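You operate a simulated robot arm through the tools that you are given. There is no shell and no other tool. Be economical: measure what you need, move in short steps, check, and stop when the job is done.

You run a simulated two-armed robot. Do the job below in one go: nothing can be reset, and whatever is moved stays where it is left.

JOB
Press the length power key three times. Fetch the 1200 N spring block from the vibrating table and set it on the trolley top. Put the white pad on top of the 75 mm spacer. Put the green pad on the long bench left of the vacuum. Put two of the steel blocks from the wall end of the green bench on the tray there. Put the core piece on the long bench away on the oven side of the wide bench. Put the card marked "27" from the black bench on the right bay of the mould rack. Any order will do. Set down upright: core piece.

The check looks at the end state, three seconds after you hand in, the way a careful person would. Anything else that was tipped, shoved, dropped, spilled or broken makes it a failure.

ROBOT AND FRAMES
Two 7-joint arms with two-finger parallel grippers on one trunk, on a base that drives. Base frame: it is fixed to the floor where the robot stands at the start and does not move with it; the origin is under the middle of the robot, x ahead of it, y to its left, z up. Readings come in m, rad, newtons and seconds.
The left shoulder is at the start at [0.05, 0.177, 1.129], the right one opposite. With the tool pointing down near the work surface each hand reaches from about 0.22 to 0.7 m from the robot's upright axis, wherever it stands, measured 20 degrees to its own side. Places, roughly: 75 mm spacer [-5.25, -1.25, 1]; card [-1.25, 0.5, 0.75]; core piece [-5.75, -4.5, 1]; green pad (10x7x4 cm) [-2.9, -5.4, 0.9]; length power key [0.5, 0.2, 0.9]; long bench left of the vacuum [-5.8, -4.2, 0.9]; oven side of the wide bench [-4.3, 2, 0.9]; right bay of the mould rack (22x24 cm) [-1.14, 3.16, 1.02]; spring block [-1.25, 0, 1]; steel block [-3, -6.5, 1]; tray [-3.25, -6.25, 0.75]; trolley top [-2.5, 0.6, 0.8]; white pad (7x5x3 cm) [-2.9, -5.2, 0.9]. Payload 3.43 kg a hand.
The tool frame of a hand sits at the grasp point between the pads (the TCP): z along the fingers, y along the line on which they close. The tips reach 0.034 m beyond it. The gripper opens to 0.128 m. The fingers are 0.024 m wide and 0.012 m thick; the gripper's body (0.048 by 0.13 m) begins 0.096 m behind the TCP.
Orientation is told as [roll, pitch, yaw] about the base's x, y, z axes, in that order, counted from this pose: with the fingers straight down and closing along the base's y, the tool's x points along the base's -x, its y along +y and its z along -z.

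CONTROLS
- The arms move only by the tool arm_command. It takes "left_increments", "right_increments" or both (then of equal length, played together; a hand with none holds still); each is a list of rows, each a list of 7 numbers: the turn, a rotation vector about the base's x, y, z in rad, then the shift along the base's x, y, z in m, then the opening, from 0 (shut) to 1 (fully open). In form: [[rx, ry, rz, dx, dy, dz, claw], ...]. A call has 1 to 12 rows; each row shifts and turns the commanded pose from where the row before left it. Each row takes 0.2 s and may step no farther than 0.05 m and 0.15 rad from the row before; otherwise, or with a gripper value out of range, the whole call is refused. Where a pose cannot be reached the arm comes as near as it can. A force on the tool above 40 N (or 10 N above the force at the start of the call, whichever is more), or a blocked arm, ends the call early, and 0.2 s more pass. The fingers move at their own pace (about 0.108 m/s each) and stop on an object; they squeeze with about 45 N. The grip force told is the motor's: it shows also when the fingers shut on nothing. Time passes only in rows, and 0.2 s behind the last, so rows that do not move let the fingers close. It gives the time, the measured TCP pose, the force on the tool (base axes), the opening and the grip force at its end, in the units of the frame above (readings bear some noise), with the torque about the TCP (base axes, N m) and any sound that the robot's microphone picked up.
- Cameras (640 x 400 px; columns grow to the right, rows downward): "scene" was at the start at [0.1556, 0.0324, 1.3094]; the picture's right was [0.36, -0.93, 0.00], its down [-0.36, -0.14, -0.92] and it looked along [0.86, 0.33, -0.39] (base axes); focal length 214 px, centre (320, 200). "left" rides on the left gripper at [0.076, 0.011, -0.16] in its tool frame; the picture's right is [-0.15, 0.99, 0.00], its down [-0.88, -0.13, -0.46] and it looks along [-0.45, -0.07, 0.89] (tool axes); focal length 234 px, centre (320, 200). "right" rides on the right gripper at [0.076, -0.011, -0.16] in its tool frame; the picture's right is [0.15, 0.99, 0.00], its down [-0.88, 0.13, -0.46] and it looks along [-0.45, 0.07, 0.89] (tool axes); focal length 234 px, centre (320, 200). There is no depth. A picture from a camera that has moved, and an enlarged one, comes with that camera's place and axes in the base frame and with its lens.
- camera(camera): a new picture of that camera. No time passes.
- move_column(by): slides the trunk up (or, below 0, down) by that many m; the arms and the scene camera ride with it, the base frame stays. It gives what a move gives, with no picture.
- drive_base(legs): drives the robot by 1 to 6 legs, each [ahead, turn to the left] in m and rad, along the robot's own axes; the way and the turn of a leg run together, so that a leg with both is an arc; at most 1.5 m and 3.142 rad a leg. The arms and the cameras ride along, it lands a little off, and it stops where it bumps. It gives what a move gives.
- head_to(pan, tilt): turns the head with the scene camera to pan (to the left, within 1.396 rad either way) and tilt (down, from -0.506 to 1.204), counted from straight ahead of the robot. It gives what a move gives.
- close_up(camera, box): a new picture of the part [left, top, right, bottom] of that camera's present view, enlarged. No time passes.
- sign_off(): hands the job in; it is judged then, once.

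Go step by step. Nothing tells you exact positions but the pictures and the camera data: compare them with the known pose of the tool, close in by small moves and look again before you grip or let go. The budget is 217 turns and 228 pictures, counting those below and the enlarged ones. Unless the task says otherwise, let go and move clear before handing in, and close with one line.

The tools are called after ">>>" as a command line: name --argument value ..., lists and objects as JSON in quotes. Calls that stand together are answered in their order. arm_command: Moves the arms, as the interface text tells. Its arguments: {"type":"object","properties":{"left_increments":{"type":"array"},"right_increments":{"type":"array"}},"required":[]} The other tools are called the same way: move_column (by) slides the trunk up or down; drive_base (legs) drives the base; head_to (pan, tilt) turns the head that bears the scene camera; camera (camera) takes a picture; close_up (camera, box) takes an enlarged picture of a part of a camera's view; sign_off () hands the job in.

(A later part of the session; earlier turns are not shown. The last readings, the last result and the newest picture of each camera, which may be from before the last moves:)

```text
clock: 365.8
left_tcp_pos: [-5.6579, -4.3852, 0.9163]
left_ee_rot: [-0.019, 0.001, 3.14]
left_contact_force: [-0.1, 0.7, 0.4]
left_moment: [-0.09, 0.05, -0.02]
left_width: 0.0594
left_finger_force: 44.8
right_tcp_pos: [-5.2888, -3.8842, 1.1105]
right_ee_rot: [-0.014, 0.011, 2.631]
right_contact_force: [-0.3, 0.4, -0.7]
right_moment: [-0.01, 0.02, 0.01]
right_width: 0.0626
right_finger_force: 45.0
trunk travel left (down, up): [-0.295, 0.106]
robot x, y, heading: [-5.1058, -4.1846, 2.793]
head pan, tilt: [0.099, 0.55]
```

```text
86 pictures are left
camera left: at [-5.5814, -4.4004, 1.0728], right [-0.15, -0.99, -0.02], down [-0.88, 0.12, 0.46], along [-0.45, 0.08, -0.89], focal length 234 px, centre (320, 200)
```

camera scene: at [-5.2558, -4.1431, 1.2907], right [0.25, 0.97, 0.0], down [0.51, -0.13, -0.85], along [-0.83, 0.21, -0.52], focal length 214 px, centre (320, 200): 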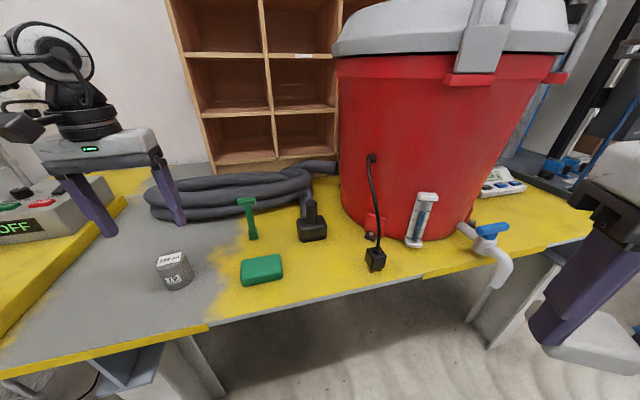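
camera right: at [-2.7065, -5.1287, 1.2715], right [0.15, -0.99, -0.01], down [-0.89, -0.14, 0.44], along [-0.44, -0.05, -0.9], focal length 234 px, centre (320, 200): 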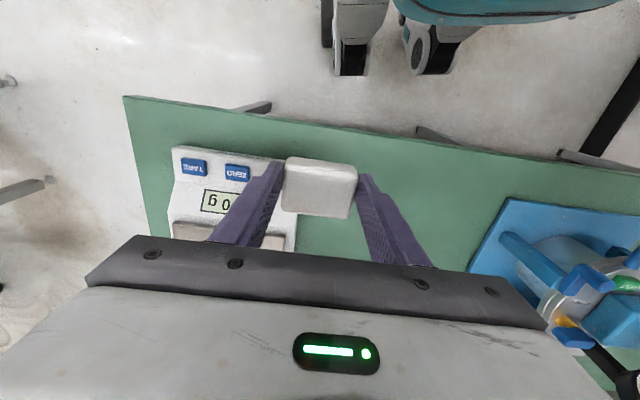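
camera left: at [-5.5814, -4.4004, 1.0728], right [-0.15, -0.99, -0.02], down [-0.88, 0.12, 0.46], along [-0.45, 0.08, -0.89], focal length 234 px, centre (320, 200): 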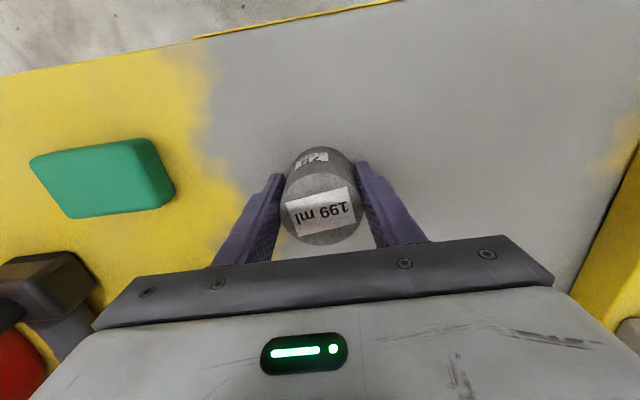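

Core gripped. I lift it straight up and tuck.

>>> arm_command --left_increments '[[0, 0, 0, 0, 0, 0.03, 0.25], [0, 0, 0, 0, 0, 0.04, 0.25], [0, 0, 0, 0.01, 0, 0.045, 0.25], [0, 0, 0, 0.02, 0.0, 0.04, 0.25], [0, 0, 0, 0.04, 0.01, 0.02, 0.25], [0, 0, 0, 0.04, 0.01, 0.02, 0.25], [0, 0, 0, 0.04, 0.015, 0.02, 0.25], [0, 0, 0, 0.04, 0.015, 0.01, 0.25], [0, 0, 0, 0, 0, 0, 0.25]]'

>>> camera --camera "left"

```text
clock: 367.8
left_tcp_pos: [-5.4672, -4.3364, 1.1397]
left_ee_rot: [-0.018, 0.002, 3.14]
left_contact_force: [-1.1, 0.2, -5.3]
left_moment: [0.0, -0.03, 0.01]
left_width: 0.0596
left_finger_force: 45.0
right_tcp_pos: [-5.2898, -3.8843, 1.1106]
right_ee_rot: [-0.014, 0.012, 2.631]
right_contact_force: [-0.1, -0.5, -0.8]
right_moment: [0.01, -0.03, -0.03]
right_width: 0.0627
right_finger_force: 44.5
trunk travel left (down, up): [-0.295, 0.106]
robot x, y, heading: [-5.1007, -4.1868, 2.793]
head pan, tilt: [0.099, 0.55]
```

```text
85 pictures are left
camera left: at [-5.3899, -4.3505, 1.2975], right [-0.15, -0.99, -0.02], down [-0.88, 0.12, 0.46], along [-0.45, 0.08, -0.89], focal length 234 px, centre (320, 200)
```

left: 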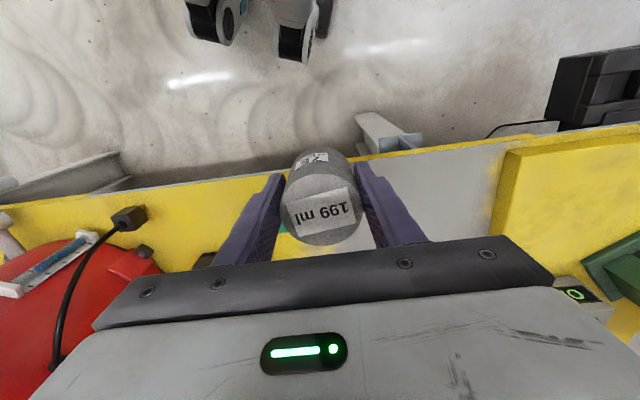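

Next the 75 mm spacer near [-5.25, -1.25]. The polisher blocks the direct way, so I reverse out east and go round by the known aisle.

>>> drive_base --legs '[[-0.35, 0], [0, 0.345], [-1.1, 0], [-1.4, 0]]'

```text
clock: 382.9
left_tcp_pos: [-2.5763, -4.5532, 1.1395]
left_ee_rot: [-0.02, 0.0, -2.763]
left_contact_force: [-0.4, -0.1, -4.8]
left_moment: [-0.01, -0.01, -0.02]
left_width: 0.0596
left_finger_force: 44.6
right_tcp_pos: [-2.5801, -4.0681, 1.1098]
right_ee_rot: [-0.014, 0.013, 3.01]
right_contact_force: [-0.8, 0.5, -1.0]
right_moment: [0.02, -0.03, 0.0]
right_width: 0.0627
right_finger_force: 44.6
trunk travel left (down, up): [-0.295, 0.106]
robot x, y, heading: [-2.2915, -4.2827, -3.108]
head pan, tilt: [0.099, 0.55]
```

>>> drive_base --legs '[[0, -1.604], [1.5, 0], [1.5, 0], [0.15, 0], [0, 1.57], [1.2, 0]]'

>>> head_to --pan 0 --tilt 0.3

>>> camera --camera "scene"

```text
clock: 411.6
left_tcp_pos: [-3.7604, -1.3973, 1.1395]
left_ee_rot: [-0.02, 0.004, -2.805]
left_contact_force: [-0.4, 0.4, -3.8]
left_moment: [-0.02, -0.04, 0.02]
left_width: 0.0596
left_finger_force: 44.9
right_tcp_pos: [-3.7428, -0.9121, 1.1096]
right_ee_rot: [-0.013, 0.013, 2.968]
right_contact_force: [0.1, 0.2, -0.3]
right_moment: [0.0, -0.02, 0.04]
right_width: 0.0627
right_finger_force: 44.6
trunk travel left (down, up): [-0.295, 0.106]
robot x, y, heading: [-3.4658, -1.1357, 3.133]
head pan, tilt: [0.099, 0.55]
```

```text
clock: 412.4
left_tcp_pos: [-3.7607, -1.3977, 1.1391]
left_ee_rot: [-0.018, 0.001, -2.805]
left_contact_force: [0.2, 0.2, -4.7]
left_moment: [0.01, -0.08, 0.0]
left_width: 0.0595
left_finger_force: 45.1
right_tcp_pos: [-3.7432, -0.9127, 1.1106]
right_ee_rot: [-0.016, 0.012, 2.966]
right_contact_force: [0.2, -0.2, -0.4]
right_moment: [0.01, -0.01, -0.04]
right_width: 0.0629
right_finger_force: 44.3
trunk travel left (down, up): [-0.295, 0.106]
robot x, y, heading: [-3.4627, -1.1377, 3.126]
head pan, tilt: [0.0, 0.3]
```

```text
84 pictures are left
camera scene: at [-3.6303, -1.1375, 1.3136], right [0.01, 1.0, 0.0], down [0.3, 0.0, -0.95], along [-0.95, 0.01, -0.3], focal length 214 px, centre (320, 200)
```

scene: 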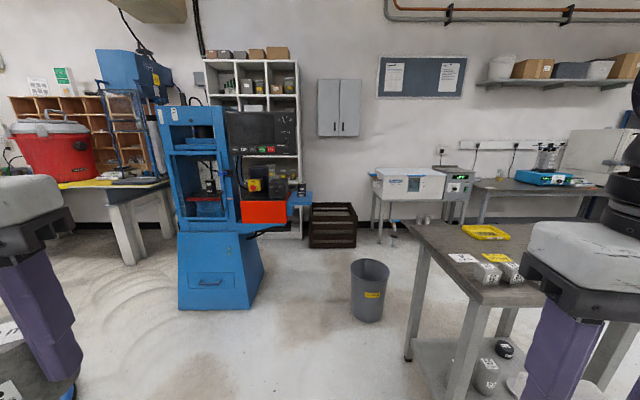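

The blue press stands near that place. I enlarge it to look for the spacer.

>>> close_up --camera "scene" --box '[140, 90, 340, 250]'

>>> close_up --camera "scene" --box '[390, 200, 560, 310]'

```text
2.50 times, centred on (240, 170) of scene
camera zoom: at [-3.6303, -1.1375, 1.3136], right [0.01, 1.0, 0.0], down [0.3, 0.0, -0.95], along [-0.95, 0.01, -0.3], focal length 536 px, centre (520, 275)
```

zoom: 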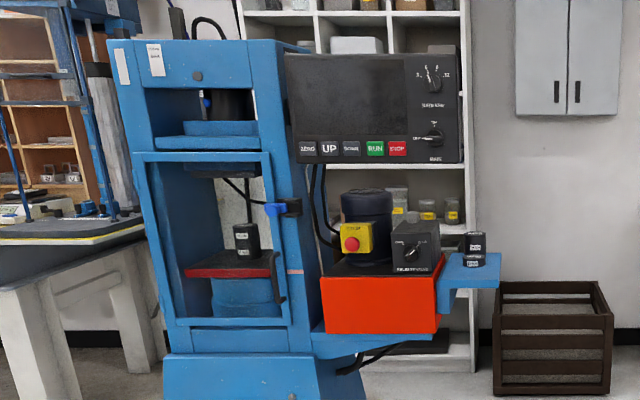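

```text
3.64 times, centred on (475, 255) of scene
camera zoom: at [-3.6303, -1.1375, 1.3136], right [0.01, 1.0, 0.0], down [0.3, 0.0, -0.95], along [-0.95, 0.01, -0.3], focal length 780 px, centre (-244, 0)
```

zoom: 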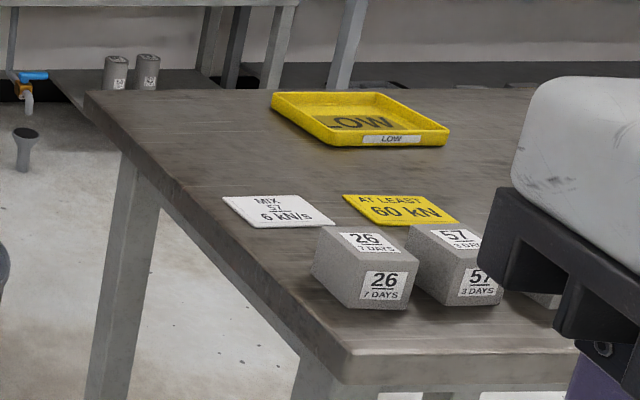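

The spacers appear to be the small dark cylinders on the press's blue side shelf near [-5.25, -1.27]. I drive nearer, slightly left.

>>> drive_base --legs '[[0, 0.27], [1.02, 0], [0, -0.27]]'

>>> head_to --pan -0.25 --tilt 0.5

>>> camera --camera "scene"

>>> close_up --camera "scene" --box '[240, 120, 400, 240]'

```text
clock: 419.4
left_tcp_pos: [-4.7522, -1.6445, 1.1389]
left_ee_rot: [-0.02, 0.003, -2.818]
left_contact_force: [-0.8, -0.5, -4.1]
left_moment: [-0.04, -0.03, -0.01]
left_width: 0.0596
left_finger_force: 45.2
right_tcp_pos: [-4.7282, -1.1597, 1.1103]
right_ee_rot: [-0.014, 0.013, 2.954]
right_contact_force: [-0.1, 0.1, -0.5]
right_moment: [0.0, -0.03, 0.0]
right_width: 0.063
right_finger_force: 44.9
trunk travel left (down, up): [-0.295, 0.106]
robot x, y, heading: [-4.4542, -1.3874, 3.116]
head pan, tilt: [0.0, 0.3]
```

```text
clock: 420.2
left_tcp_pos: [-4.7517, -1.6442, 1.139]
left_ee_rot: [-0.02, 0.002, -2.816]
left_contact_force: [0.9, 0.5, -4.5]
left_moment: [-0.01, -0.04, -0.02]
left_width: 0.0596
left_finger_force: 45.1
right_tcp_pos: [-4.7289, -1.1598, 1.1098]
right_ee_rot: [-0.015, 0.012, 2.955]
right_contact_force: [0.1, -0.4, -1.0]
right_moment: [0.02, -0.06, 0.0]
right_width: 0.0628
right_finger_force: 44.8
trunk travel left (down, up): [-0.295, 0.106]
robot x, y, heading: [-4.4547, -1.3876, 3.117]
head pan, tilt: [-0.25, 0.499]
```

```text
81 pictures are left
camera scene: at [-4.6123, -1.3636, 1.2953], right [0.27, 0.96, 0.0], down [0.46, -0.13, -0.88], along [-0.85, 0.24, -0.48], focal length 214 px, centre (320, 200)
```

scene: 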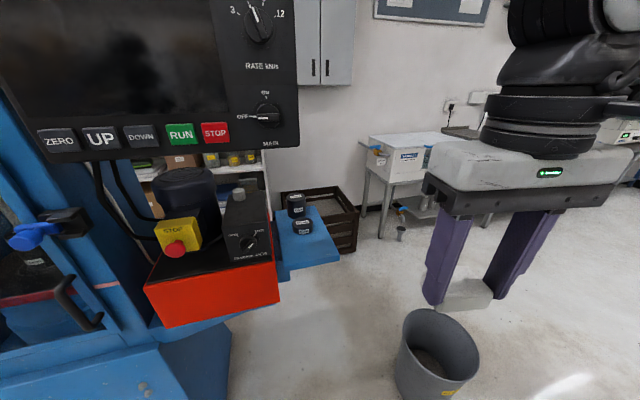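

```text
3.33 times, centred on (320, 180) of scene
camera zoom: at [-4.6123, -1.3636, 1.2953], right [0.27, 0.96, 0.0], down [0.46, -0.13, -0.88], along [-0.85, 0.24, -0.48], focal length 715 px, centre (320, 267)
```

zoom: 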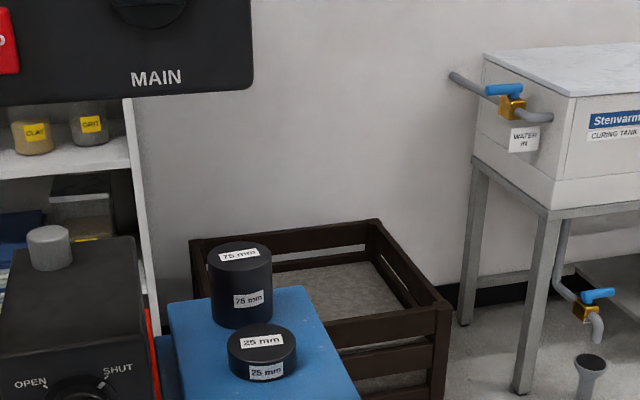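

Two spacers stand there: the taller one reads 75 mm, at about [-5.32, -1.257], top z≈0.92. The press's screen overhangs nearby, so I will come from its right. First I pull the left hand in, then reposition.

>>> arm_command --left_increments '[[0, 0, 0, 0.03, 0.01, 0.01, 0.25], [0, 0, 0, 0.03, 0.01, 0.01, 0.25], [0, 0, 0, 0, 0, 0, 0.25]]'

>>> drive_base --legs '[[0, -0.67], [0.32, 0], [0, 0.87]]'

>>> head_to --pan -0.1 --tilt 0.55

>>> camera --camera "scene"

>>> camera --camera "right"

```text
clock: 421.0
left_tcp_pos: [-4.69, -1.6241, 1.1591]
left_ee_rot: [-0.019, 0.001, -2.817]
left_contact_force: [-0.6, -0.4, -4.7]
left_moment: [-0.01, -0.02, 0.0]
left_width: 0.0596
left_finger_force: 44.9
right_tcp_pos: [-4.7273, -1.1591, 1.1107]
right_ee_rot: [-0.014, 0.011, 2.953]
right_contact_force: [-0.7, 0.4, 1.1]
right_moment: [0.01, -0.01, 0.01]
right_width: 0.0627
right_finger_force: 45.4
trunk travel left (down, up): [-0.295, 0.106]
robot x, y, heading: [-4.4541, -1.3852, 3.122]
head pan, tilt: [-0.25, 0.499]
```

```text
clock: 425.0
left_tcp_pos: [-5.0042, -1.2224, 1.1718]
left_ee_rot: [-0.023, -0.067, 2.762]
left_contact_force: [-0.8, 0.2, -5.1]
left_moment: [-0.02, -0.04, 0.02]
left_width: 0.0596
left_finger_force: 45.3
right_tcp_pos: [-4.7393, -0.8398, 1.1127]
right_ee_rot: [-0.006, -0.004, 2.261]
right_contact_force: [0.1, -0.4, -0.1]
right_moment: [0.0, 0.02, 0.03]
right_width: 0.0629
right_finger_force: 44.6
trunk travel left (down, up): [-0.295, 0.106]
robot x, y, heading: [-4.6865, -1.1817, 2.444]
head pan, tilt: [-0.25, 0.499]
stopped in leg 2: the robot was blocked; the commanded pose is now the measured one
```

```text
clock: 425.7
left_tcp_pos: [-5.0033, -1.2221, 1.1723]
left_ee_rot: [-0.025, -0.066, 2.764]
left_contact_force: [-0.2, 0.6, -4.2]
left_moment: [0.01, -0.04, -0.02]
left_width: 0.0595
left_finger_force: 45.3
right_tcp_pos: [-4.7384, -0.8383, 1.1155]
right_ee_rot: [-0.006, -0.007, 2.263]
right_contact_force: [-0.4, -0.4, -0.8]
right_moment: [-0.02, 0.02, -0.02]
right_width: 0.0629
right_finger_force: 45.3
trunk travel left (down, up): [-0.295, 0.106]
robot x, y, heading: [-4.6892, -1.1797, 2.438]
head pan, tilt: [-0.099, 0.55]
```

```text
79 pictures are left
camera scene: at [-4.7862, -1.0821, 1.2937], right [0.72, 0.69, -0.01], down [0.35, -0.37, -0.86], along [-0.6, 0.62, -0.51], focal length 214 px, centre (320, 200)
```

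scene: 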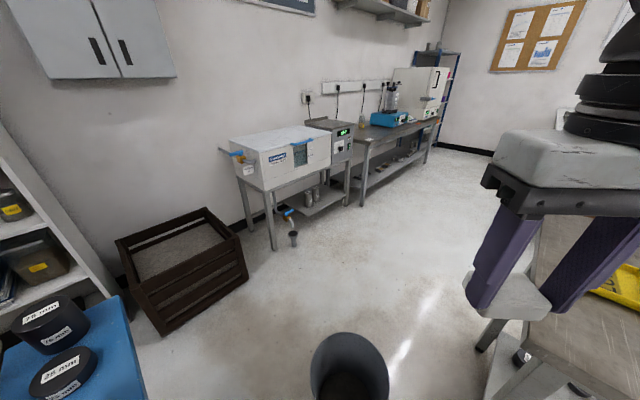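

```text
78 pictures are left
camera right: at [-4.6814, -0.8924, 1.2741], right [-0.67, -0.74, -0.01], down [-0.66, 0.59, 0.46], along [-0.34, 0.31, -0.89], focal length 234 px, centre (320, 200)
```

right: 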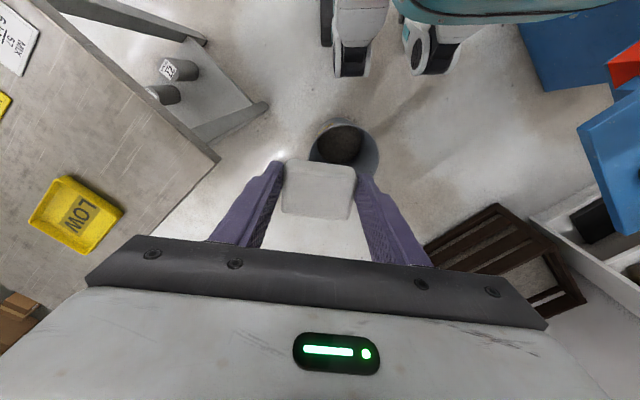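

I was blocked, and the slight tilt suggests I touched the bin or the screen. I back off a little and look.

>>> drive_base --legs '[[-0.12, 0]]'

>>> head_to --pan 0.0 --tilt 0.75

>>> camera --camera "scene"

>>> camera --camera "left"

```text
clock: 427.0
left_tcp_pos: [-4.9292, -1.2927, 1.1661]
left_ee_rot: [-0.023, -0.034, 2.765]
left_contact_force: [0.7, -0.6, -4.4]
left_moment: [0.0, -0.02, -0.01]
left_width: 0.0598
left_finger_force: 45.1
right_tcp_pos: [-4.6627, -0.9101, 1.1104]
right_ee_rot: [-0.014, 0.009, 2.262]
right_contact_force: [-0.2, -0.3, -0.1]
right_moment: [0.03, 0.02, -0.07]
right_width: 0.0631
right_finger_force: 45.0
trunk travel left (down, up): [-0.295, 0.106]
robot x, y, heading: [-4.5972, -1.259, 2.436]
head pan, tilt: [-0.099, 0.55]
```

```text
clock: 427.7
left_tcp_pos: [-4.9285, -1.2913, 1.1658]
left_ee_rot: [-0.023, -0.036, 2.764]
left_contact_force: [0.3, -0.2, -5.3]
left_moment: [-0.02, -0.04, 0.03]
left_width: 0.0594
left_finger_force: 45.1
right_tcp_pos: [-4.6635, -0.9103, 1.1105]
right_ee_rot: [-0.014, 0.013, 2.262]
right_contact_force: [-0.3, -1.3, -0.7]
right_moment: [0.01, 0.01, 0.0]
right_width: 0.0627
right_finger_force: 44.8
trunk travel left (down, up): [-0.295, 0.106]
robot x, y, heading: [-4.5968, -1.2606, 2.433]
head pan, tilt: [0.0, 0.75]
```

```text
77 pictures are left
camera scene: at [-4.7147, -1.1616, 1.2734], right [0.65, 0.76, 0.0], down [0.52, -0.44, -0.73], along [-0.56, 0.48, -0.68], focal length 214 px, centre (320, 200)
```

scene: 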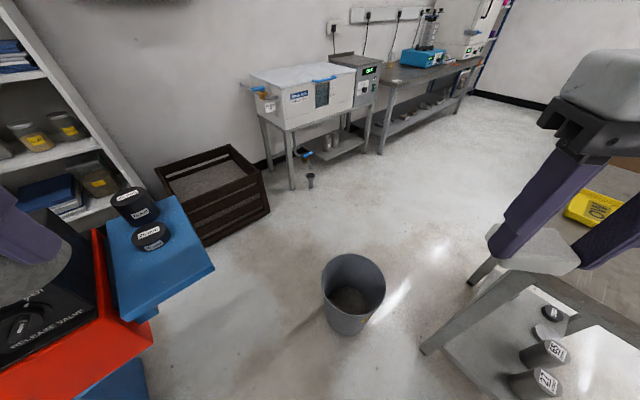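

```text
76 pictures are left
camera left: at [-4.8587, -1.3356, 1.3203], right [-0.5, -0.87, -0.02], down [-0.76, 0.43, 0.49], along [-0.42, 0.26, -0.87], focal length 234 px, centre (320, 200)
```

left: 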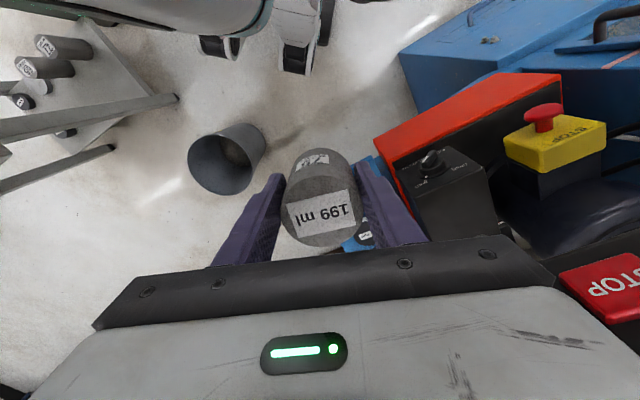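

The left gripper was next to the press screen's edge; nothing looks displaced. I back away further and come in again facing the shelf from the right-hand side.

>>> drive_base --legs '[[-0.2, 0], [0, -1.0], [0.28, 0], [0, 1.91]]'

>>> head_to --pan 0.0 --tilt 0.4

>>> camera --camera "scene"

```text
clock: 437.9
left_tcp_pos: [-4.5941, -1.3924, 1.1638]
left_ee_rot: [-0.023, -0.034, -2.622]
left_contact_force: [-0.1, -0.3, -4.5]
left_moment: [0.02, -0.02, 0.02]
left_width: 0.0592
left_finger_force: 45.4
right_tcp_pos: [-4.7247, -0.9467, 1.1105]
right_ee_rot: [-0.013, 0.01, -3.127]
right_contact_force: [-0.2, -0.2, -0.8]
right_moment: [0.0, -0.02, -0.01]
right_width: 0.0629
right_finger_force: 44.6
trunk travel left (down, up): [-0.295, 0.106]
robot x, y, heading: [-4.4081, -1.115, -2.948]
head pan, tilt: [0.0, 0.75]
```

```text
clock: 438.7
left_tcp_pos: [-4.5938, -1.3929, 1.1658]
left_ee_rot: [-0.022, -0.035, -2.624]
left_contact_force: [-1.0, 0.3, -4.5]
left_moment: [0.02, -0.05, 0.01]
left_width: 0.0596
left_finger_force: 44.8
right_tcp_pos: [-4.7239, -0.9459, 1.1103]
right_ee_rot: [-0.015, 0.013, -3.128]
right_contact_force: [0.6, 0.6, 0.4]
right_moment: [0.02, -0.05, -0.01]
right_width: 0.0628
right_finger_force: 45.0
trunk travel left (down, up): [-0.295, 0.106]
robot x, y, heading: [-4.4086, -1.1107, -2.953]
head pan, tilt: [0.0, 0.4]
```

```text
75 pictures are left
camera scene: at [-4.5709, -1.146, 1.3043], right [-0.19, 0.98, 0.0], down [0.38, 0.07, -0.92], along [-0.9, -0.17, -0.39], focal length 214 px, centre (320, 200)
```

scene: 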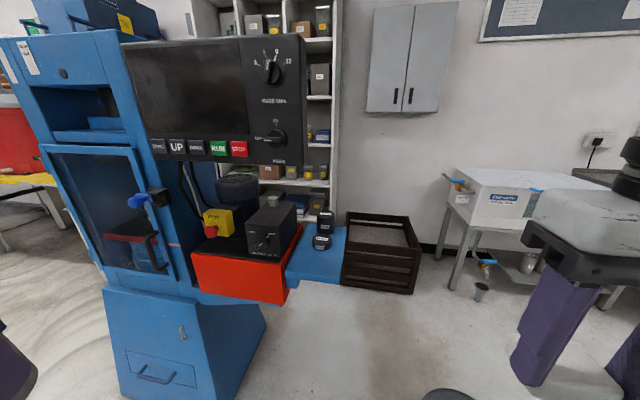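

Screen unchanged. I enlarge the spacer for a second bearing.

>>> close_up --camera "scene" --box '[280, 190, 380, 270]'

```text
5.00 times, centred on (330, 230) of scene
camera zoom: at [-4.5709, -1.146, 1.3043], right [-0.19, 0.98, 0.0], down [0.38, 0.07, -0.92], along [-0.9, -0.17, -0.39], focal length 1072 px, centre (270, 50)
```

zoom: 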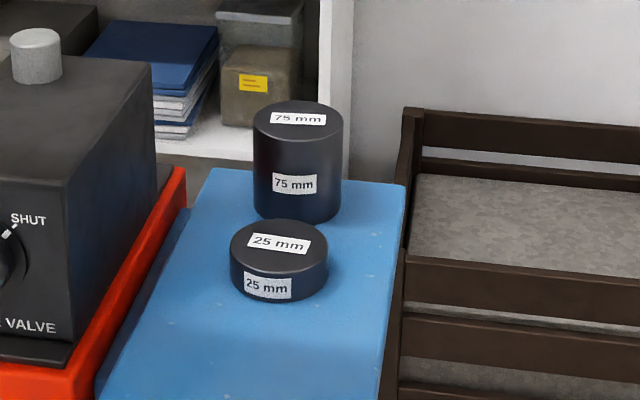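

The 75 mm spacer's top centre is at about [-5.295, -1.261, 0.934]. I raise the trunk for reach, drive 0.3 m in and turn left a bit.

>>> move_column --by 0.1

>>> drive_base --legs '[[0.3, 0], [0, 0.25]]'

>>> head_to --pan -0.3 --tilt 0.6

>>> camera --camera "scene"

>>> camera --camera "right"

```text
clock: 440.0
left_tcp_pos: [-4.5945, -1.3931, 1.2646]
left_ee_rot: [-0.022, -0.034, -2.622]
left_contact_force: [0.1, -0.2, -4.2]
left_moment: [0.02, -0.08, -0.01]
left_width: 0.0593
left_finger_force: 44.8
right_tcp_pos: [-4.724, -0.9463, 1.2108]
right_ee_rot: [-0.016, 0.012, -3.129]
right_contact_force: [0.3, 0.2, -0.9]
right_moment: [0.01, -0.01, -0.01]
right_width: 0.0626
right_finger_force: 44.7
trunk travel left (down, up): [-0.395, 0.006]
robot x, y, heading: [-4.4152, -1.1105, -2.95]
head pan, tilt: [0.0, 0.4]
```

```text
clock: 442.9
left_tcp_pos: [-4.8129, -1.4851, 1.2654]
left_ee_rot: [-0.024, -0.036, -2.375]
left_contact_force: [-0.4, -0.1, -5.4]
left_moment: [0.05, -0.06, 0.0]
left_width: 0.0597
left_finger_force: 45.0
right_tcp_pos: [-5.0511, -1.0842, 1.2113]
right_ee_rot: [-0.014, 0.012, -2.879]
right_contact_force: [-0.2, -0.2, -0.6]
right_moment: [0.02, -0.03, -0.03]
right_width: 0.063
right_finger_force: 45.2
trunk travel left (down, up): [-0.395, 0.006]
robot x, y, heading: [-4.7064, -1.1681, -2.706]
head pan, tilt: [0.0, 0.4]
```

```text
clock: 443.7
left_tcp_pos: [-4.8128, -1.4859, 1.2652]
left_ee_rot: [-0.023, -0.035, -2.376]
left_contact_force: [-0.1, -0.6, -4.2]
left_moment: [0.04, -0.02, -0.04]
left_width: 0.0593
left_finger_force: 44.6
right_tcp_pos: [-5.051, -1.0843, 1.2094]
right_ee_rot: [-0.015, 0.012, -2.877]
right_contact_force: [0.4, -0.1, -0.9]
right_moment: [0.02, -0.05, 0.0]
right_width: 0.0626
right_finger_force: 45.1
trunk travel left (down, up): [-0.395, 0.006]
robot x, y, heading: [-4.7029, -1.1699, -2.706]
head pan, tilt: [-0.3, 0.6]
```

```text
73 pictures are left
camera scene: at [-4.8565, -1.2131, 1.3862], right [-0.14, 0.99, 0.0], down [0.56, 0.08, -0.83], along [-0.82, -0.11, -0.56], focal length 214 px, centre (320, 200)
```

scene: 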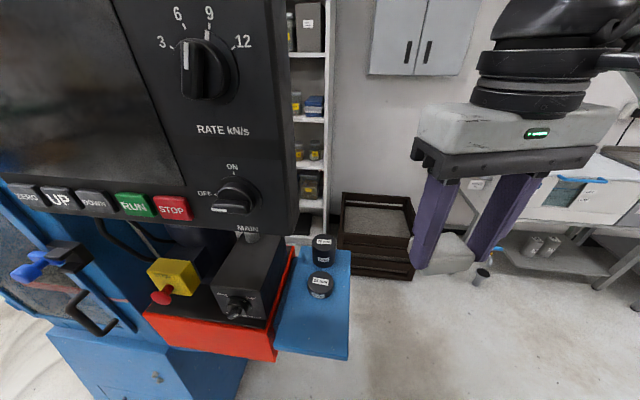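

```text
72 pictures are left
camera right: at [-4.9811, -1.0566, 1.3713], right [0.4, -0.92, -0.01], down [-0.82, -0.36, 0.44], along [-0.41, -0.17, -0.9], focal length 234 px, centre (320, 200)
```

right: 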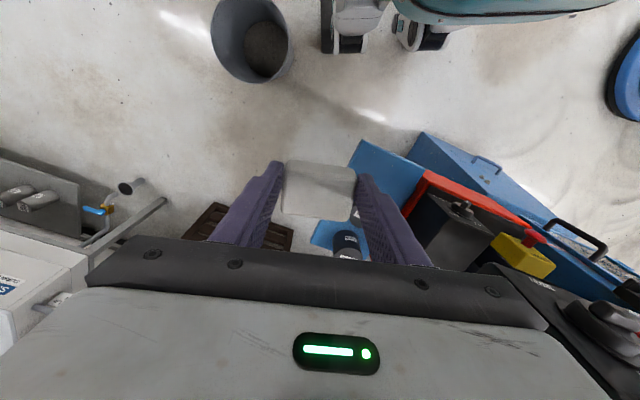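

Bearings agree: spacer top centre [-5.30, -1.261, 0.934]; the screen housing ends at x≈-5.10, y≈-1.275. I move the right hand out to the side first, then over the spacer.

>>> arm_command --right_increments '[[0, 0, 0, -0.045, 0, -0.015, 0.35], [0, 0, 0, -0.045, 0, -0.015, 0.35], [0, 0, 0, -0.045, 0, -0.015, 0.35], [0, 0, 0, -0.045, 0, -0.015, 0.35], [0, 0, 0, -0.045, 0, -0.015, 0.35], [0, 0, 0, -0.024, -0.03, -0.02, 0.35], [0, 0, 0, 0, -0.04, -0.02, 0.35], [0, 0, 0, 0, -0.04, -0.02, 0.35], [0, 0, 0, 0, 0, 0, 0.35]]'

>>> camera --camera "scene"

>>> camera --camera "right"

```text
clock: 445.7
left_tcp_pos: [-4.8135, -1.4846, 1.2645]
left_ee_rot: [-0.022, -0.035, -2.376]
left_contact_force: [0.2, 0.4, -5.2]
left_moment: [0.03, -0.01, 0.01]
left_width: 0.0593
left_finger_force: 45.1
right_tcp_pos: [-5.298, -1.1943, 1.0745]
right_ee_rot: [-0.014, 0.011, -2.88]
right_contact_force: [-0.1, -0.9, -0.4]
right_moment: [0.02, -0.01, -0.01]
right_width: 0.0627
right_finger_force: 44.9
trunk travel left (down, up): [-0.395, 0.006]
robot x, y, heading: [-4.7019, -1.1658, -2.703]
head pan, tilt: [-0.3, 0.6]
```

```text
71 pictures are left
camera scene: at [-4.8563, -1.2123, 1.3863], right [-0.14, 0.99, 0.0], down [0.56, 0.08, -0.83], along [-0.82, -0.11, -0.56], focal length 214 px, centre (320, 200)
```

scene: 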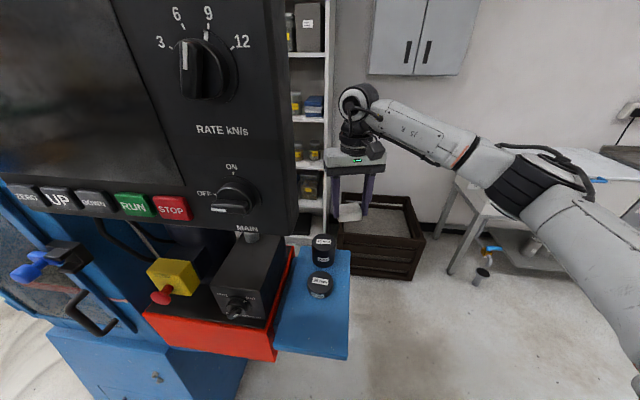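

```text
70 pictures are left
camera right: at [-5.2291, -1.1668, 1.2342], right [0.4, -0.92, -0.01], down [-0.82, -0.36, 0.44], along [-0.41, -0.17, -0.9], focal length 234 px, centre (320, 200)
```

right: 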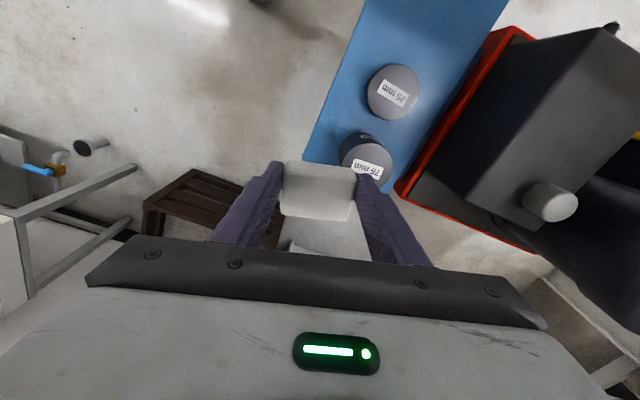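

The spacer is seen at [-5.291, -1.260]. I move the pad over it and lower partway.

>>> arm_command --right_increments '[[0, 0, 0, 0.002, -0.034, -0.01, 0.35], [0, 0, 0, 0.002, -0.033, -0.01, 0.35], [0, 0, 0, 0, 0, -0.03, 0.35], [0, 0, 0, 0, 0, -0.02, 0.35], [0, 0, 0, 0, 0, 0, 0.35]]'

>>> close_up --camera "scene" --box '[250, 160, 410, 300]'

>>> camera --camera "right"

```text
clock: 446.9
left_tcp_pos: [-4.8146, -1.4846, 1.265]
left_ee_rot: [-0.023, -0.035, -2.375]
left_contact_force: [-0.3, 0.1, -4.7]
left_moment: [0.05, 0.0, 0.01]
left_width: 0.0594
left_finger_force: 44.6
right_tcp_pos: [-5.2948, -1.2598, 1.0049]
right_ee_rot: [-0.014, 0.01, -2.88]
right_contact_force: [0.3, 0.2, -1.2]
right_moment: [-0.03, -0.04, -0.02]
right_width: 0.0627
right_finger_force: 45.5
trunk travel left (down, up): [-0.395, 0.006]
robot x, y, heading: [-4.706, -1.1739, -2.702]
head pan, tilt: [-0.3, 0.6]
```

```text
2.86 times, centred on (330, 230) of scene
camera zoom: at [-4.8565, -1.2129, 1.3862], right [-0.14, 0.99, 0.0], down [0.56, 0.08, -0.82], along [-0.82, -0.11, -0.57], focal length 613 px, centre (291, 114)
```

zoom: 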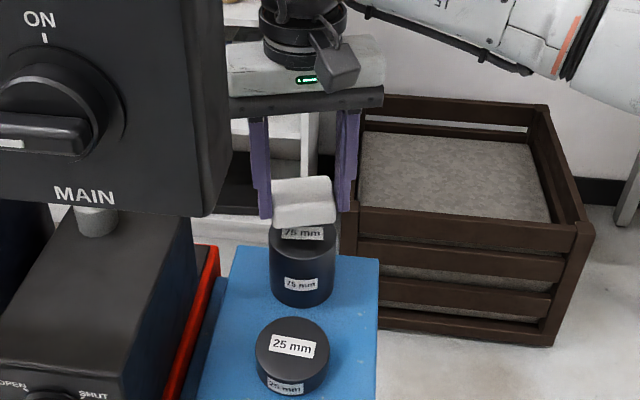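

```text
68 pictures are left
camera right: at [-5.2252, -1.2327, 1.1651], right [0.4, -0.92, -0.01], down [-0.82, -0.36, 0.44], along [-0.41, -0.17, -0.9], focal length 234 px, centre (320, 200)
```

right: 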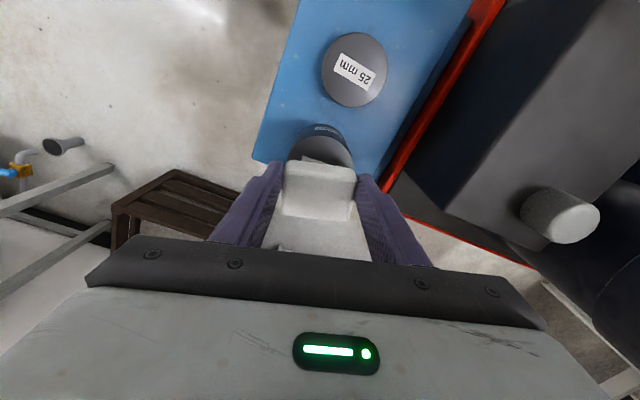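

The pad is centred over the spacer. I lower gently onto it.

>>> arm_command --right_increments '[[0, 0, 0, 0.001, -0.001, -0.012, 0.35], [0, 0, 0, 0, 0, -0.006, 0.35], [0, 0, 0, 0, 0, -0.003, 0.35], [0, 0, 0, 0, 0, -0.003, 0.35], [0, 0, 0, 0, 0, 0, 0.35]]'

>>> close_up --camera "scene" --box '[280, 180, 370, 280]'

```text
clock: 448.1
left_tcp_pos: [-4.8126, -1.4845, 1.2652]
left_ee_rot: [-0.023, -0.035, -2.375]
left_contact_force: [0.8, 0.0, -3.7]
left_moment: [0.03, -0.05, -0.01]
left_width: 0.0597
left_finger_force: 45.1
right_tcp_pos: [-5.2945, -1.2626, 0.9838]
right_ee_rot: [-0.012, 0.009, -2.881]
right_contact_force: [0.7, 2.8, 10.6]
right_moment: [-0.23, 0.02, 0.02]
right_width: 0.0626
right_finger_force: 45.1
trunk travel left (down, up): [-0.395, 0.006]
robot x, y, heading: [-4.7047, -1.17, -2.703]
head pan, tilt: [-0.3, 0.6]
```

```text
4.00 times, centred on (325, 230) of scene
camera zoom: at [-4.8552, -1.2125, 1.3865], right [-0.14, 0.99, 0.0], down [0.56, 0.08, -0.83], along [-0.82, -0.11, -0.56], focal length 858 px, centre (300, 80)
```

zoom: 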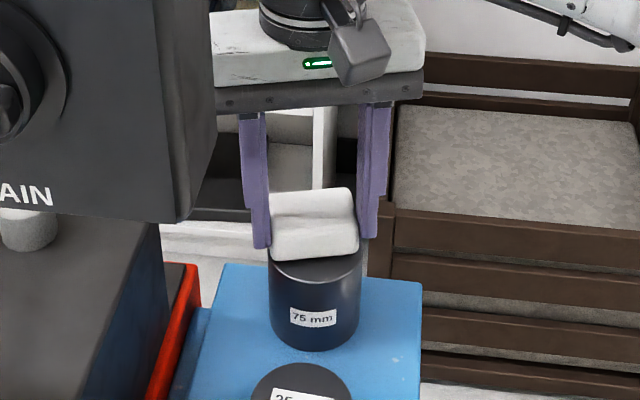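

Contact, and the pad sits centred on the spacer. I release and rise straight up.

>>> arm_command --right_increments '[[0, 0, 0, 0, 0, 0.001, 0.5], [0, 0, 0, 0, 0, 0, 0.62], [0, 0, 0, 0, 0, 0, 0.62], [0, 0, 0, 0, 0, 0.025, 0.62], [0, 0, 0, 0, 0, 0.04, 0.62], [0, 0, 0, 0, 0.01, 0.04, 0.62], [0, 0, 0, 0, 0.04, 0.02, 0.62], [0, 0, 0, 0.0, 0.045, 0.01, 0.62], [0, 0, 0, 0, 0, 0, 0.62]]'

>>> close_up --camera "scene" --box '[280, 180, 370, 280]'

```text
clock: 450.1
left_tcp_pos: [-4.8132, -1.4857, 1.264]
left_ee_rot: [-0.024, -0.033, -2.375]
left_contact_force: [0.2, 0.1, -3.6]
left_moment: [0.04, -0.04, -0.02]
left_width: 0.0595
left_finger_force: 45.4
right_tcp_pos: [-5.2946, -1.1695, 1.1189]
right_ee_rot: [-0.012, 0.013, -2.878]
right_contact_force: [0.0, 0.8, -0.4]
right_moment: [0.02, -0.01, -0.02]
right_width: 0.0794
right_finger_force: 0.0
trunk travel left (down, up): [-0.395, 0.006]
robot x, y, heading: [-4.7017, -1.1718, -2.703]
head pan, tilt: [-0.3, 0.6]
```

```text
4.00 times, centred on (325, 230) of scene
camera zoom: at [-4.8565, -1.2138, 1.3861], right [-0.14, 0.99, 0.0], down [0.56, 0.08, -0.82], along [-0.82, -0.11, -0.57], focal length 858 px, centre (300, 80)
```

zoom: 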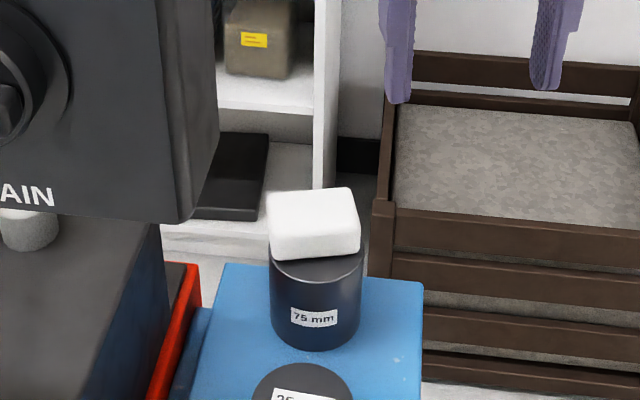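

The white pad rests on the 75 mm spacer. Now I tuck the right hand, back away, and go round the table toward the wide bench.

>>> arm_command --right_increments '[[0, 0, 0, 0.02, 0.04, 0.01, 0.62], [0, 0, 0, 0.04, 0.02, 0.02, 0.62], [0, 0, 0, 0.04, 0.02, 0.02, 0.62], [0, 0, 0, 0.04, 0.02, 0.01, 0.62], [0, 0, 0, 0.04, 0.01, 0, 0.62], [0, 0, 0, 0.03, 0, 0, 0.62], [0, 0, 0, 0, 0, 0, 0.62]]'

>>> drive_base --legs '[[-0.3, 0], [0, 2.7], [1.02, 0], [0, 1.57], [1.5, 0], [0, 1.57]]'

>>> head_to --pan -0.2 --tilt 0.3

>>> camera --camera "scene"

```text
clock: 451.7
left_tcp_pos: [-4.8135, -1.486, 1.2648]
left_ee_rot: [-0.023, -0.034, -2.376]
left_contact_force: [0.0, -1.4, -4.7]
left_moment: [0.02, -0.04, 0.0]
left_width: 0.0595
left_finger_force: 45.1
right_tcp_pos: [-5.0839, -1.0569, 1.1775]
right_ee_rot: [-0.015, 0.011, -2.88]
right_contact_force: [-0.7, -0.4, 0.7]
right_moment: [0.0, -0.01, -0.01]
right_width: 0.0792
right_finger_force: 0.0
trunk travel left (down, up): [-0.395, 0.006]
robot x, y, heading: [-4.7051, -1.1709, -2.708]
head pan, tilt: [-0.3, 0.6]
```

```text
clock: 479.5
left_tcp_pos: [-3.6788, 0.2098, 1.2645]
left_ee_rot: [-0.022, -0.034, -2.813]
left_contact_force: [-0.1, -0.6, -4.9]
left_moment: [-0.02, -0.01, -0.03]
left_width: 0.0595
left_finger_force: 44.7
right_tcp_pos: [-3.7425, 0.7132, 1.1772]
right_ee_rot: [-0.015, 0.009, 2.966]
right_contact_force: [0.3, -0.3, -0.1]
right_moment: [0.0, 0.0, 0.02]
right_width: 0.0794
right_finger_force: 0.0
trunk travel left (down, up): [-0.395, 0.006]
robot x, y, heading: [-3.4466, 0.4503, 3.141]
head pan, tilt: [-0.3, 0.6]
```

```text
clock: 480.3
left_tcp_pos: [-3.6788, 0.2112, 1.2635]
left_ee_rot: [-0.023, -0.034, -2.812]
left_contact_force: [-0.1, 0.3, -4.2]
left_moment: [0.04, -0.03, 0.01]
left_width: 0.0594
left_finger_force: 45.4
right_tcp_pos: [-3.7431, 0.7134, 1.177]
right_ee_rot: [-0.014, 0.011, 2.966]
right_contact_force: [-0.2, -0.3, -0.4]
right_moment: [-0.01, 0.0, -0.02]
right_width: 0.0797
right_finger_force: 0.1
trunk travel left (down, up): [-0.395, 0.006]
robot x, y, heading: [-3.4485, 0.4484, 3.14]
head pan, tilt: [-0.201, 0.3]
```

```text
65 pictures are left
camera scene: at [-3.6089, 0.4676, 1.4136], right [0.2, 0.98, 0.0], down [0.29, -0.06, -0.95], along [-0.94, 0.19, -0.3], focal length 214 px, centre (320, 200)
```

scene: 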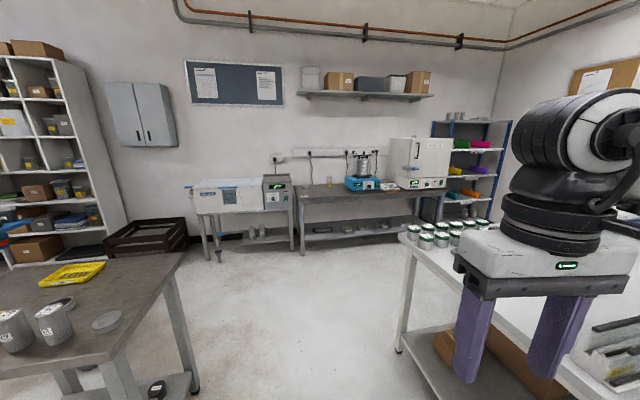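

The oven stands on the far wall's table, and there is a wide aisle between it and the wide bench. I drive west, then north, and turn to face the bench's oven side.

>>> drive_base --legs '[[0, -0.1], [1.5, 0], [0.15, 0], [0, -1.47], [1.2, 0], [0, -1.57]]'

>>> head_to --pan 0 --tilt 0.5

>>> camera --camera "scene"

```text
clock: 502.4
left_tcp_pos: [-4.879, 2.0595, 1.2657]
left_ee_rot: [-0.023, -0.035, 0.368]
left_contact_force: [0.3, -0.5, -4.0]
left_moment: [-0.01, 0.07, 0.03]
left_width: 0.0593
left_finger_force: 44.7
right_tcp_pos: [-4.7949, 1.5613, 1.1782]
right_ee_rot: [-0.014, 0.012, -0.136]
right_contact_force: [0.2, -0.2, -0.6]
right_moment: [-0.02, 0.02, -0.03]
right_width: 0.0792
right_finger_force: 0.0
trunk travel left (down, up): [-0.395, 0.006]
robot x, y, heading: [-5.0983, 1.8143, 0.039]
head pan, tilt: [-0.201, 0.3]
```

```text
clock: 503.1
left_tcp_pos: [-4.879, 2.0609, 1.2637]
left_ee_rot: [-0.025, -0.034, 0.369]
left_contact_force: [-0.3, 0.8, -4.8]
left_moment: [0.0, 0.06, 0.01]
left_width: 0.0592
left_finger_force: 45.1
right_tcp_pos: [-4.7953, 1.5613, 1.1777]
right_ee_rot: [-0.016, 0.01, -0.136]
right_contact_force: [-0.5, 0.1, 0.3]
right_moment: [-0.02, -0.01, -0.03]
right_width: 0.0794
right_finger_force: 0.0
trunk travel left (down, up): [-0.395, 0.006]
robot x, y, heading: [-5.1024, 1.8129, 0.04]
head pan, tilt: [0.0, 0.499]
```

```text
64 pictures are left
camera scene: at [-4.9414, 1.8174, 1.3953], right [0.04, -1.0, 0.0], down [-0.48, -0.02, -0.88], along [0.88, 0.03, -0.48], focal length 214 px, centre (320, 200)
```

scene: 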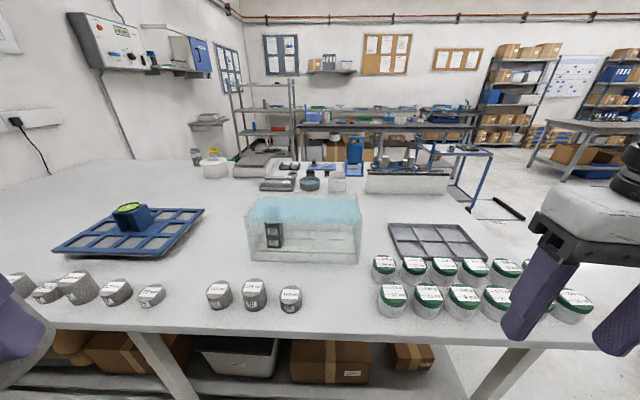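

I see specimens, jars and a tank on this side. The free patch in front of the tank, at about [-4.49, 1.78], suits the core. I drive 0.12 m in and turn right to favour the left arm.

>>> drive_base --legs '[[0.12, 0], [0, -0.36]]'

>>> head_to --pan 0.3 --tilt 0.7

>>> camera --camera "scene"

>>> camera --camera "left"

```text
clock: 505.5
left_tcp_pos: [-4.6894, 1.9712, 1.2647]
left_ee_rot: [-0.02, -0.036, 0.013]
left_contact_force: [0.2, -0.1, -4.1]
left_moment: [0.01, 0.03, 0.01]
left_width: 0.0595
left_finger_force: 45.1
right_tcp_pos: [-4.7854, 1.4738, 1.1775]
right_ee_rot: [-0.015, 0.013, -0.492]
right_contact_force: [0.2, -0.7, 0.1]
right_moment: [0.01, -0.02, -0.03]
right_width: 0.0797
right_finger_force: 0.0
trunk travel left (down, up): [-0.395, 0.006]
robot x, y, heading: [-4.9837, 1.8146, -0.319]
head pan, tilt: [0.0, 0.499]
```

```text
clock: 506.3
left_tcp_pos: [-4.6888, 1.9718, 1.2656]
left_ee_rot: [-0.022, -0.036, 0.013]
left_contact_force: [0.0, -0.4, -3.7]
left_moment: [0.0, 0.08, -0.01]
left_width: 0.0596
left_finger_force: 45.1
right_tcp_pos: [-4.7846, 1.4749, 1.1773]
right_ee_rot: [-0.014, 0.01, -0.491]
right_contact_force: [-0.4, 0.3, 0.0]
right_moment: [-0.02, -0.01, -0.02]
right_width: 0.0796
right_finger_force: 0.1
trunk travel left (down, up): [-0.395, 0.006]
robot x, y, heading: [-4.9874, 1.8137, -0.317]
head pan, tilt: [0.3, 0.7]
```

```text
63 pictures are left
camera scene: at [-4.8338, 1.7921, 1.3776], right [-0.02, -1.0, 0.0], down [-0.64, 0.01, -0.77], along [0.76, -0.01, -0.64], focal length 214 px, centre (320, 200)
```

scene: 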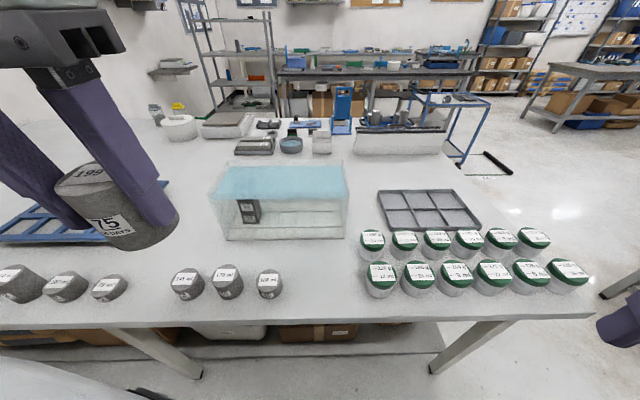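

```text
62 pictures are left
camera left: at [-4.7703, 1.9849, 1.4202], right [0.14, 0.99, -0.02], down [0.87, -0.11, 0.49], along [0.48, -0.08, -0.87], focal length 234 px, centre (320, 200)
```

left: 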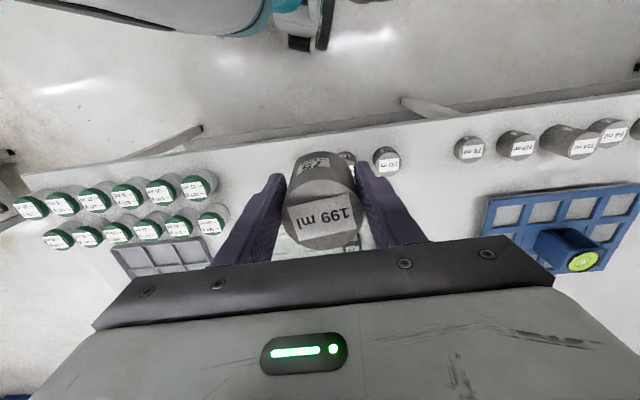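

The free patch centre is about [-4.525, 1.785]. I bring the core over it, levelling the slight hand tilt.

>>> arm_command --left_increments '[[0, 0.018, 0, 0.027, -0.031, -0.02, 0.25], [0, 0.018, 0, 0.027, -0.031, -0.02, 0.25], [0, 0, 0, 0.027, -0.031, -0.02, 0.25], [0, 0, 0, 0.027, -0.031, -0.02, 0.25], [0, 0, 0, 0.027, -0.031, -0.02, 0.25], [0, 0, 0, 0.027, -0.031, -0.02, 0.25], [0, 0, 0, 0.002, 0, -0.04, 0.25], [0, 0, 0, 0, 0, -0.04, 0.25], [0, 0, 0, 0, 0, 0, 0.25]]'

>>> camera --camera "scene"

>>> camera --camera "left"

```text
clock: 508.3
left_tcp_pos: [-4.5385, 1.7995, 1.0731]
left_ee_rot: [-0.021, 0.001, 0.012]
left_contact_force: [0.0, 0.0, -5.0]
left_moment: [0.01, 0.04, 0.0]
left_width: 0.0594
left_finger_force: 45.0
left hand out of reach, approached as far as the arm can: row 6
right_tcp_pos: [-4.7858, 1.475, 1.177]
right_ee_rot: [-0.011, 0.01, -0.491]
right_contact_force: [-0.9, 0.0, -0.6]
right_moment: [0.0, 0.01, 0.01]
right_width: 0.0791
right_finger_force: 0.2
trunk travel left (down, up): [-0.395, 0.006]
robot x, y, heading: [-4.9856, 1.8176, -0.322]
head pan, tilt: [0.3, 0.7]
```

```text
61 pictures are left
camera scene: at [-4.8341, 1.792, 1.3776], right [-0.02, -1.0, 0.0], down [-0.64, 0.01, -0.77], along [0.76, -0.01, -0.64], focal length 214 px, centre (320, 200)
```

scene: 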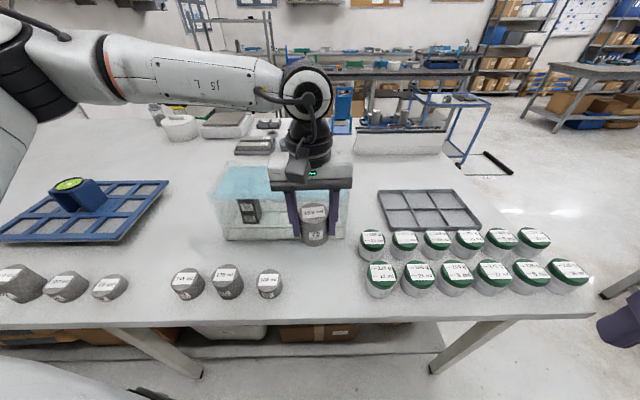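

```text
60 pictures are left
camera left: at [-4.6143, 1.8129, 1.2316], right [0.13, 0.99, -0.02], down [0.88, -0.11, 0.46], along [0.45, -0.08, -0.89], focal length 234 px, centre (320, 200)
```

left: 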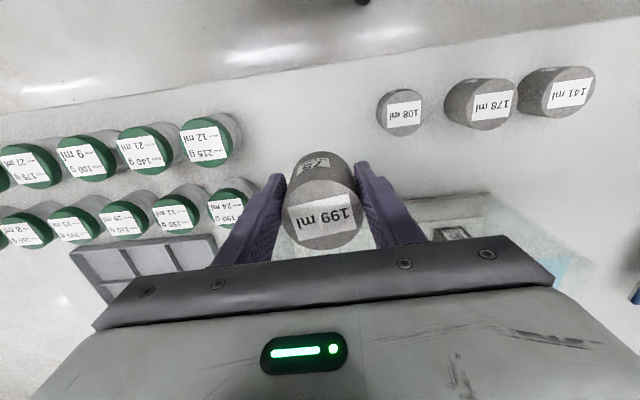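

Clear on both sides here. I lower toward the bench.

>>> arm_command --left_increments '[[0, 0, 0, 0.004, -0.006, -0.04, 0.25], [0, 0, 0, 0, 0, -0.04, 0.25], [0, 0, 0, 0, 0, -0.03, 0.25], [0, 0, 0, 0, 0, -0.01, 0.25], [0, 0, 0, 0, 0, 0, 0.25]]'

>>> close_up --camera "scene" --box '[240, 160, 400, 310]'

>>> camera --camera "left"

```text
clock: 509.5
left_tcp_pos: [-4.5395, 1.8214, 0.9633]
left_ee_rot: [-0.022, 0.002, 0.011]
left_contact_force: [-0.6, 0.7, -4.1]
left_moment: [0.01, 0.08, 0.0]
left_width: 0.0595
left_finger_force: 44.9
left hand out of reach, approached as far as the arm can: row 1, 2, 3, 4
right_tcp_pos: [-4.7854, 1.4734, 1.1767]
right_ee_rot: [-0.013, 0.014, -0.493]
right_contact_force: [-0.1, 0.4, -0.4]
right_moment: [-0.03, 0.02, -0.01]
right_width: 0.0794
right_finger_force: 0.1
trunk travel left (down, up): [-0.395, 0.006]
robot x, y, heading: [-4.986, 1.8173, -0.319]
head pan, tilt: [0.3, 0.7]
```

```text
2.67 times, centred on (320, 235) of scene
camera zoom: at [-4.8336, 1.792, 1.3775], right [-0.02, -1.0, 0.0], down [-0.64, 0.01, -0.76], along [0.76, -0.01, -0.64], focal length 572 px, centre (320, 107)
```

zoom: 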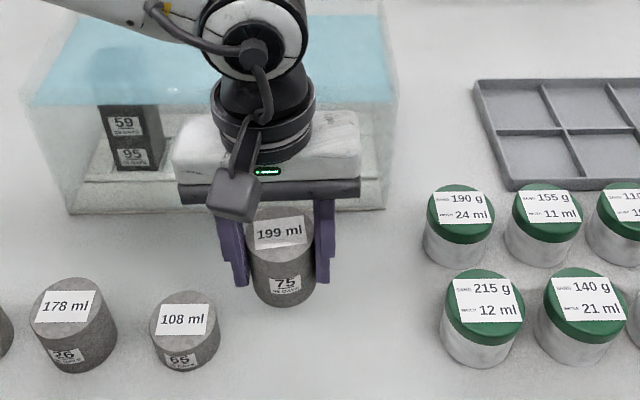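

```text
58 pictures are left
camera left: at [-4.6141, 1.8349, 1.1224], right [0.13, 0.99, -0.02], down [0.88, -0.11, 0.46], along [0.45, -0.08, -0.89], focal length 234 px, centre (320, 200)
```

left: 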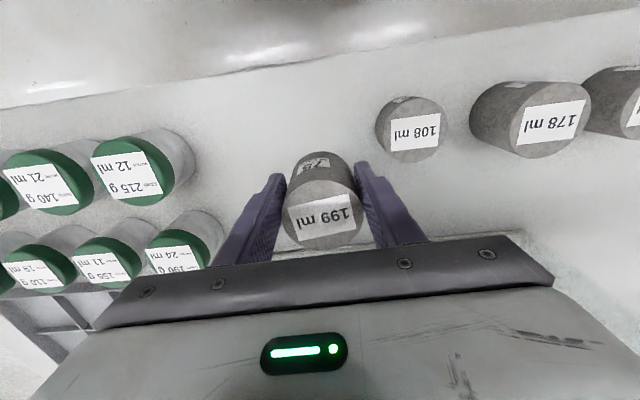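

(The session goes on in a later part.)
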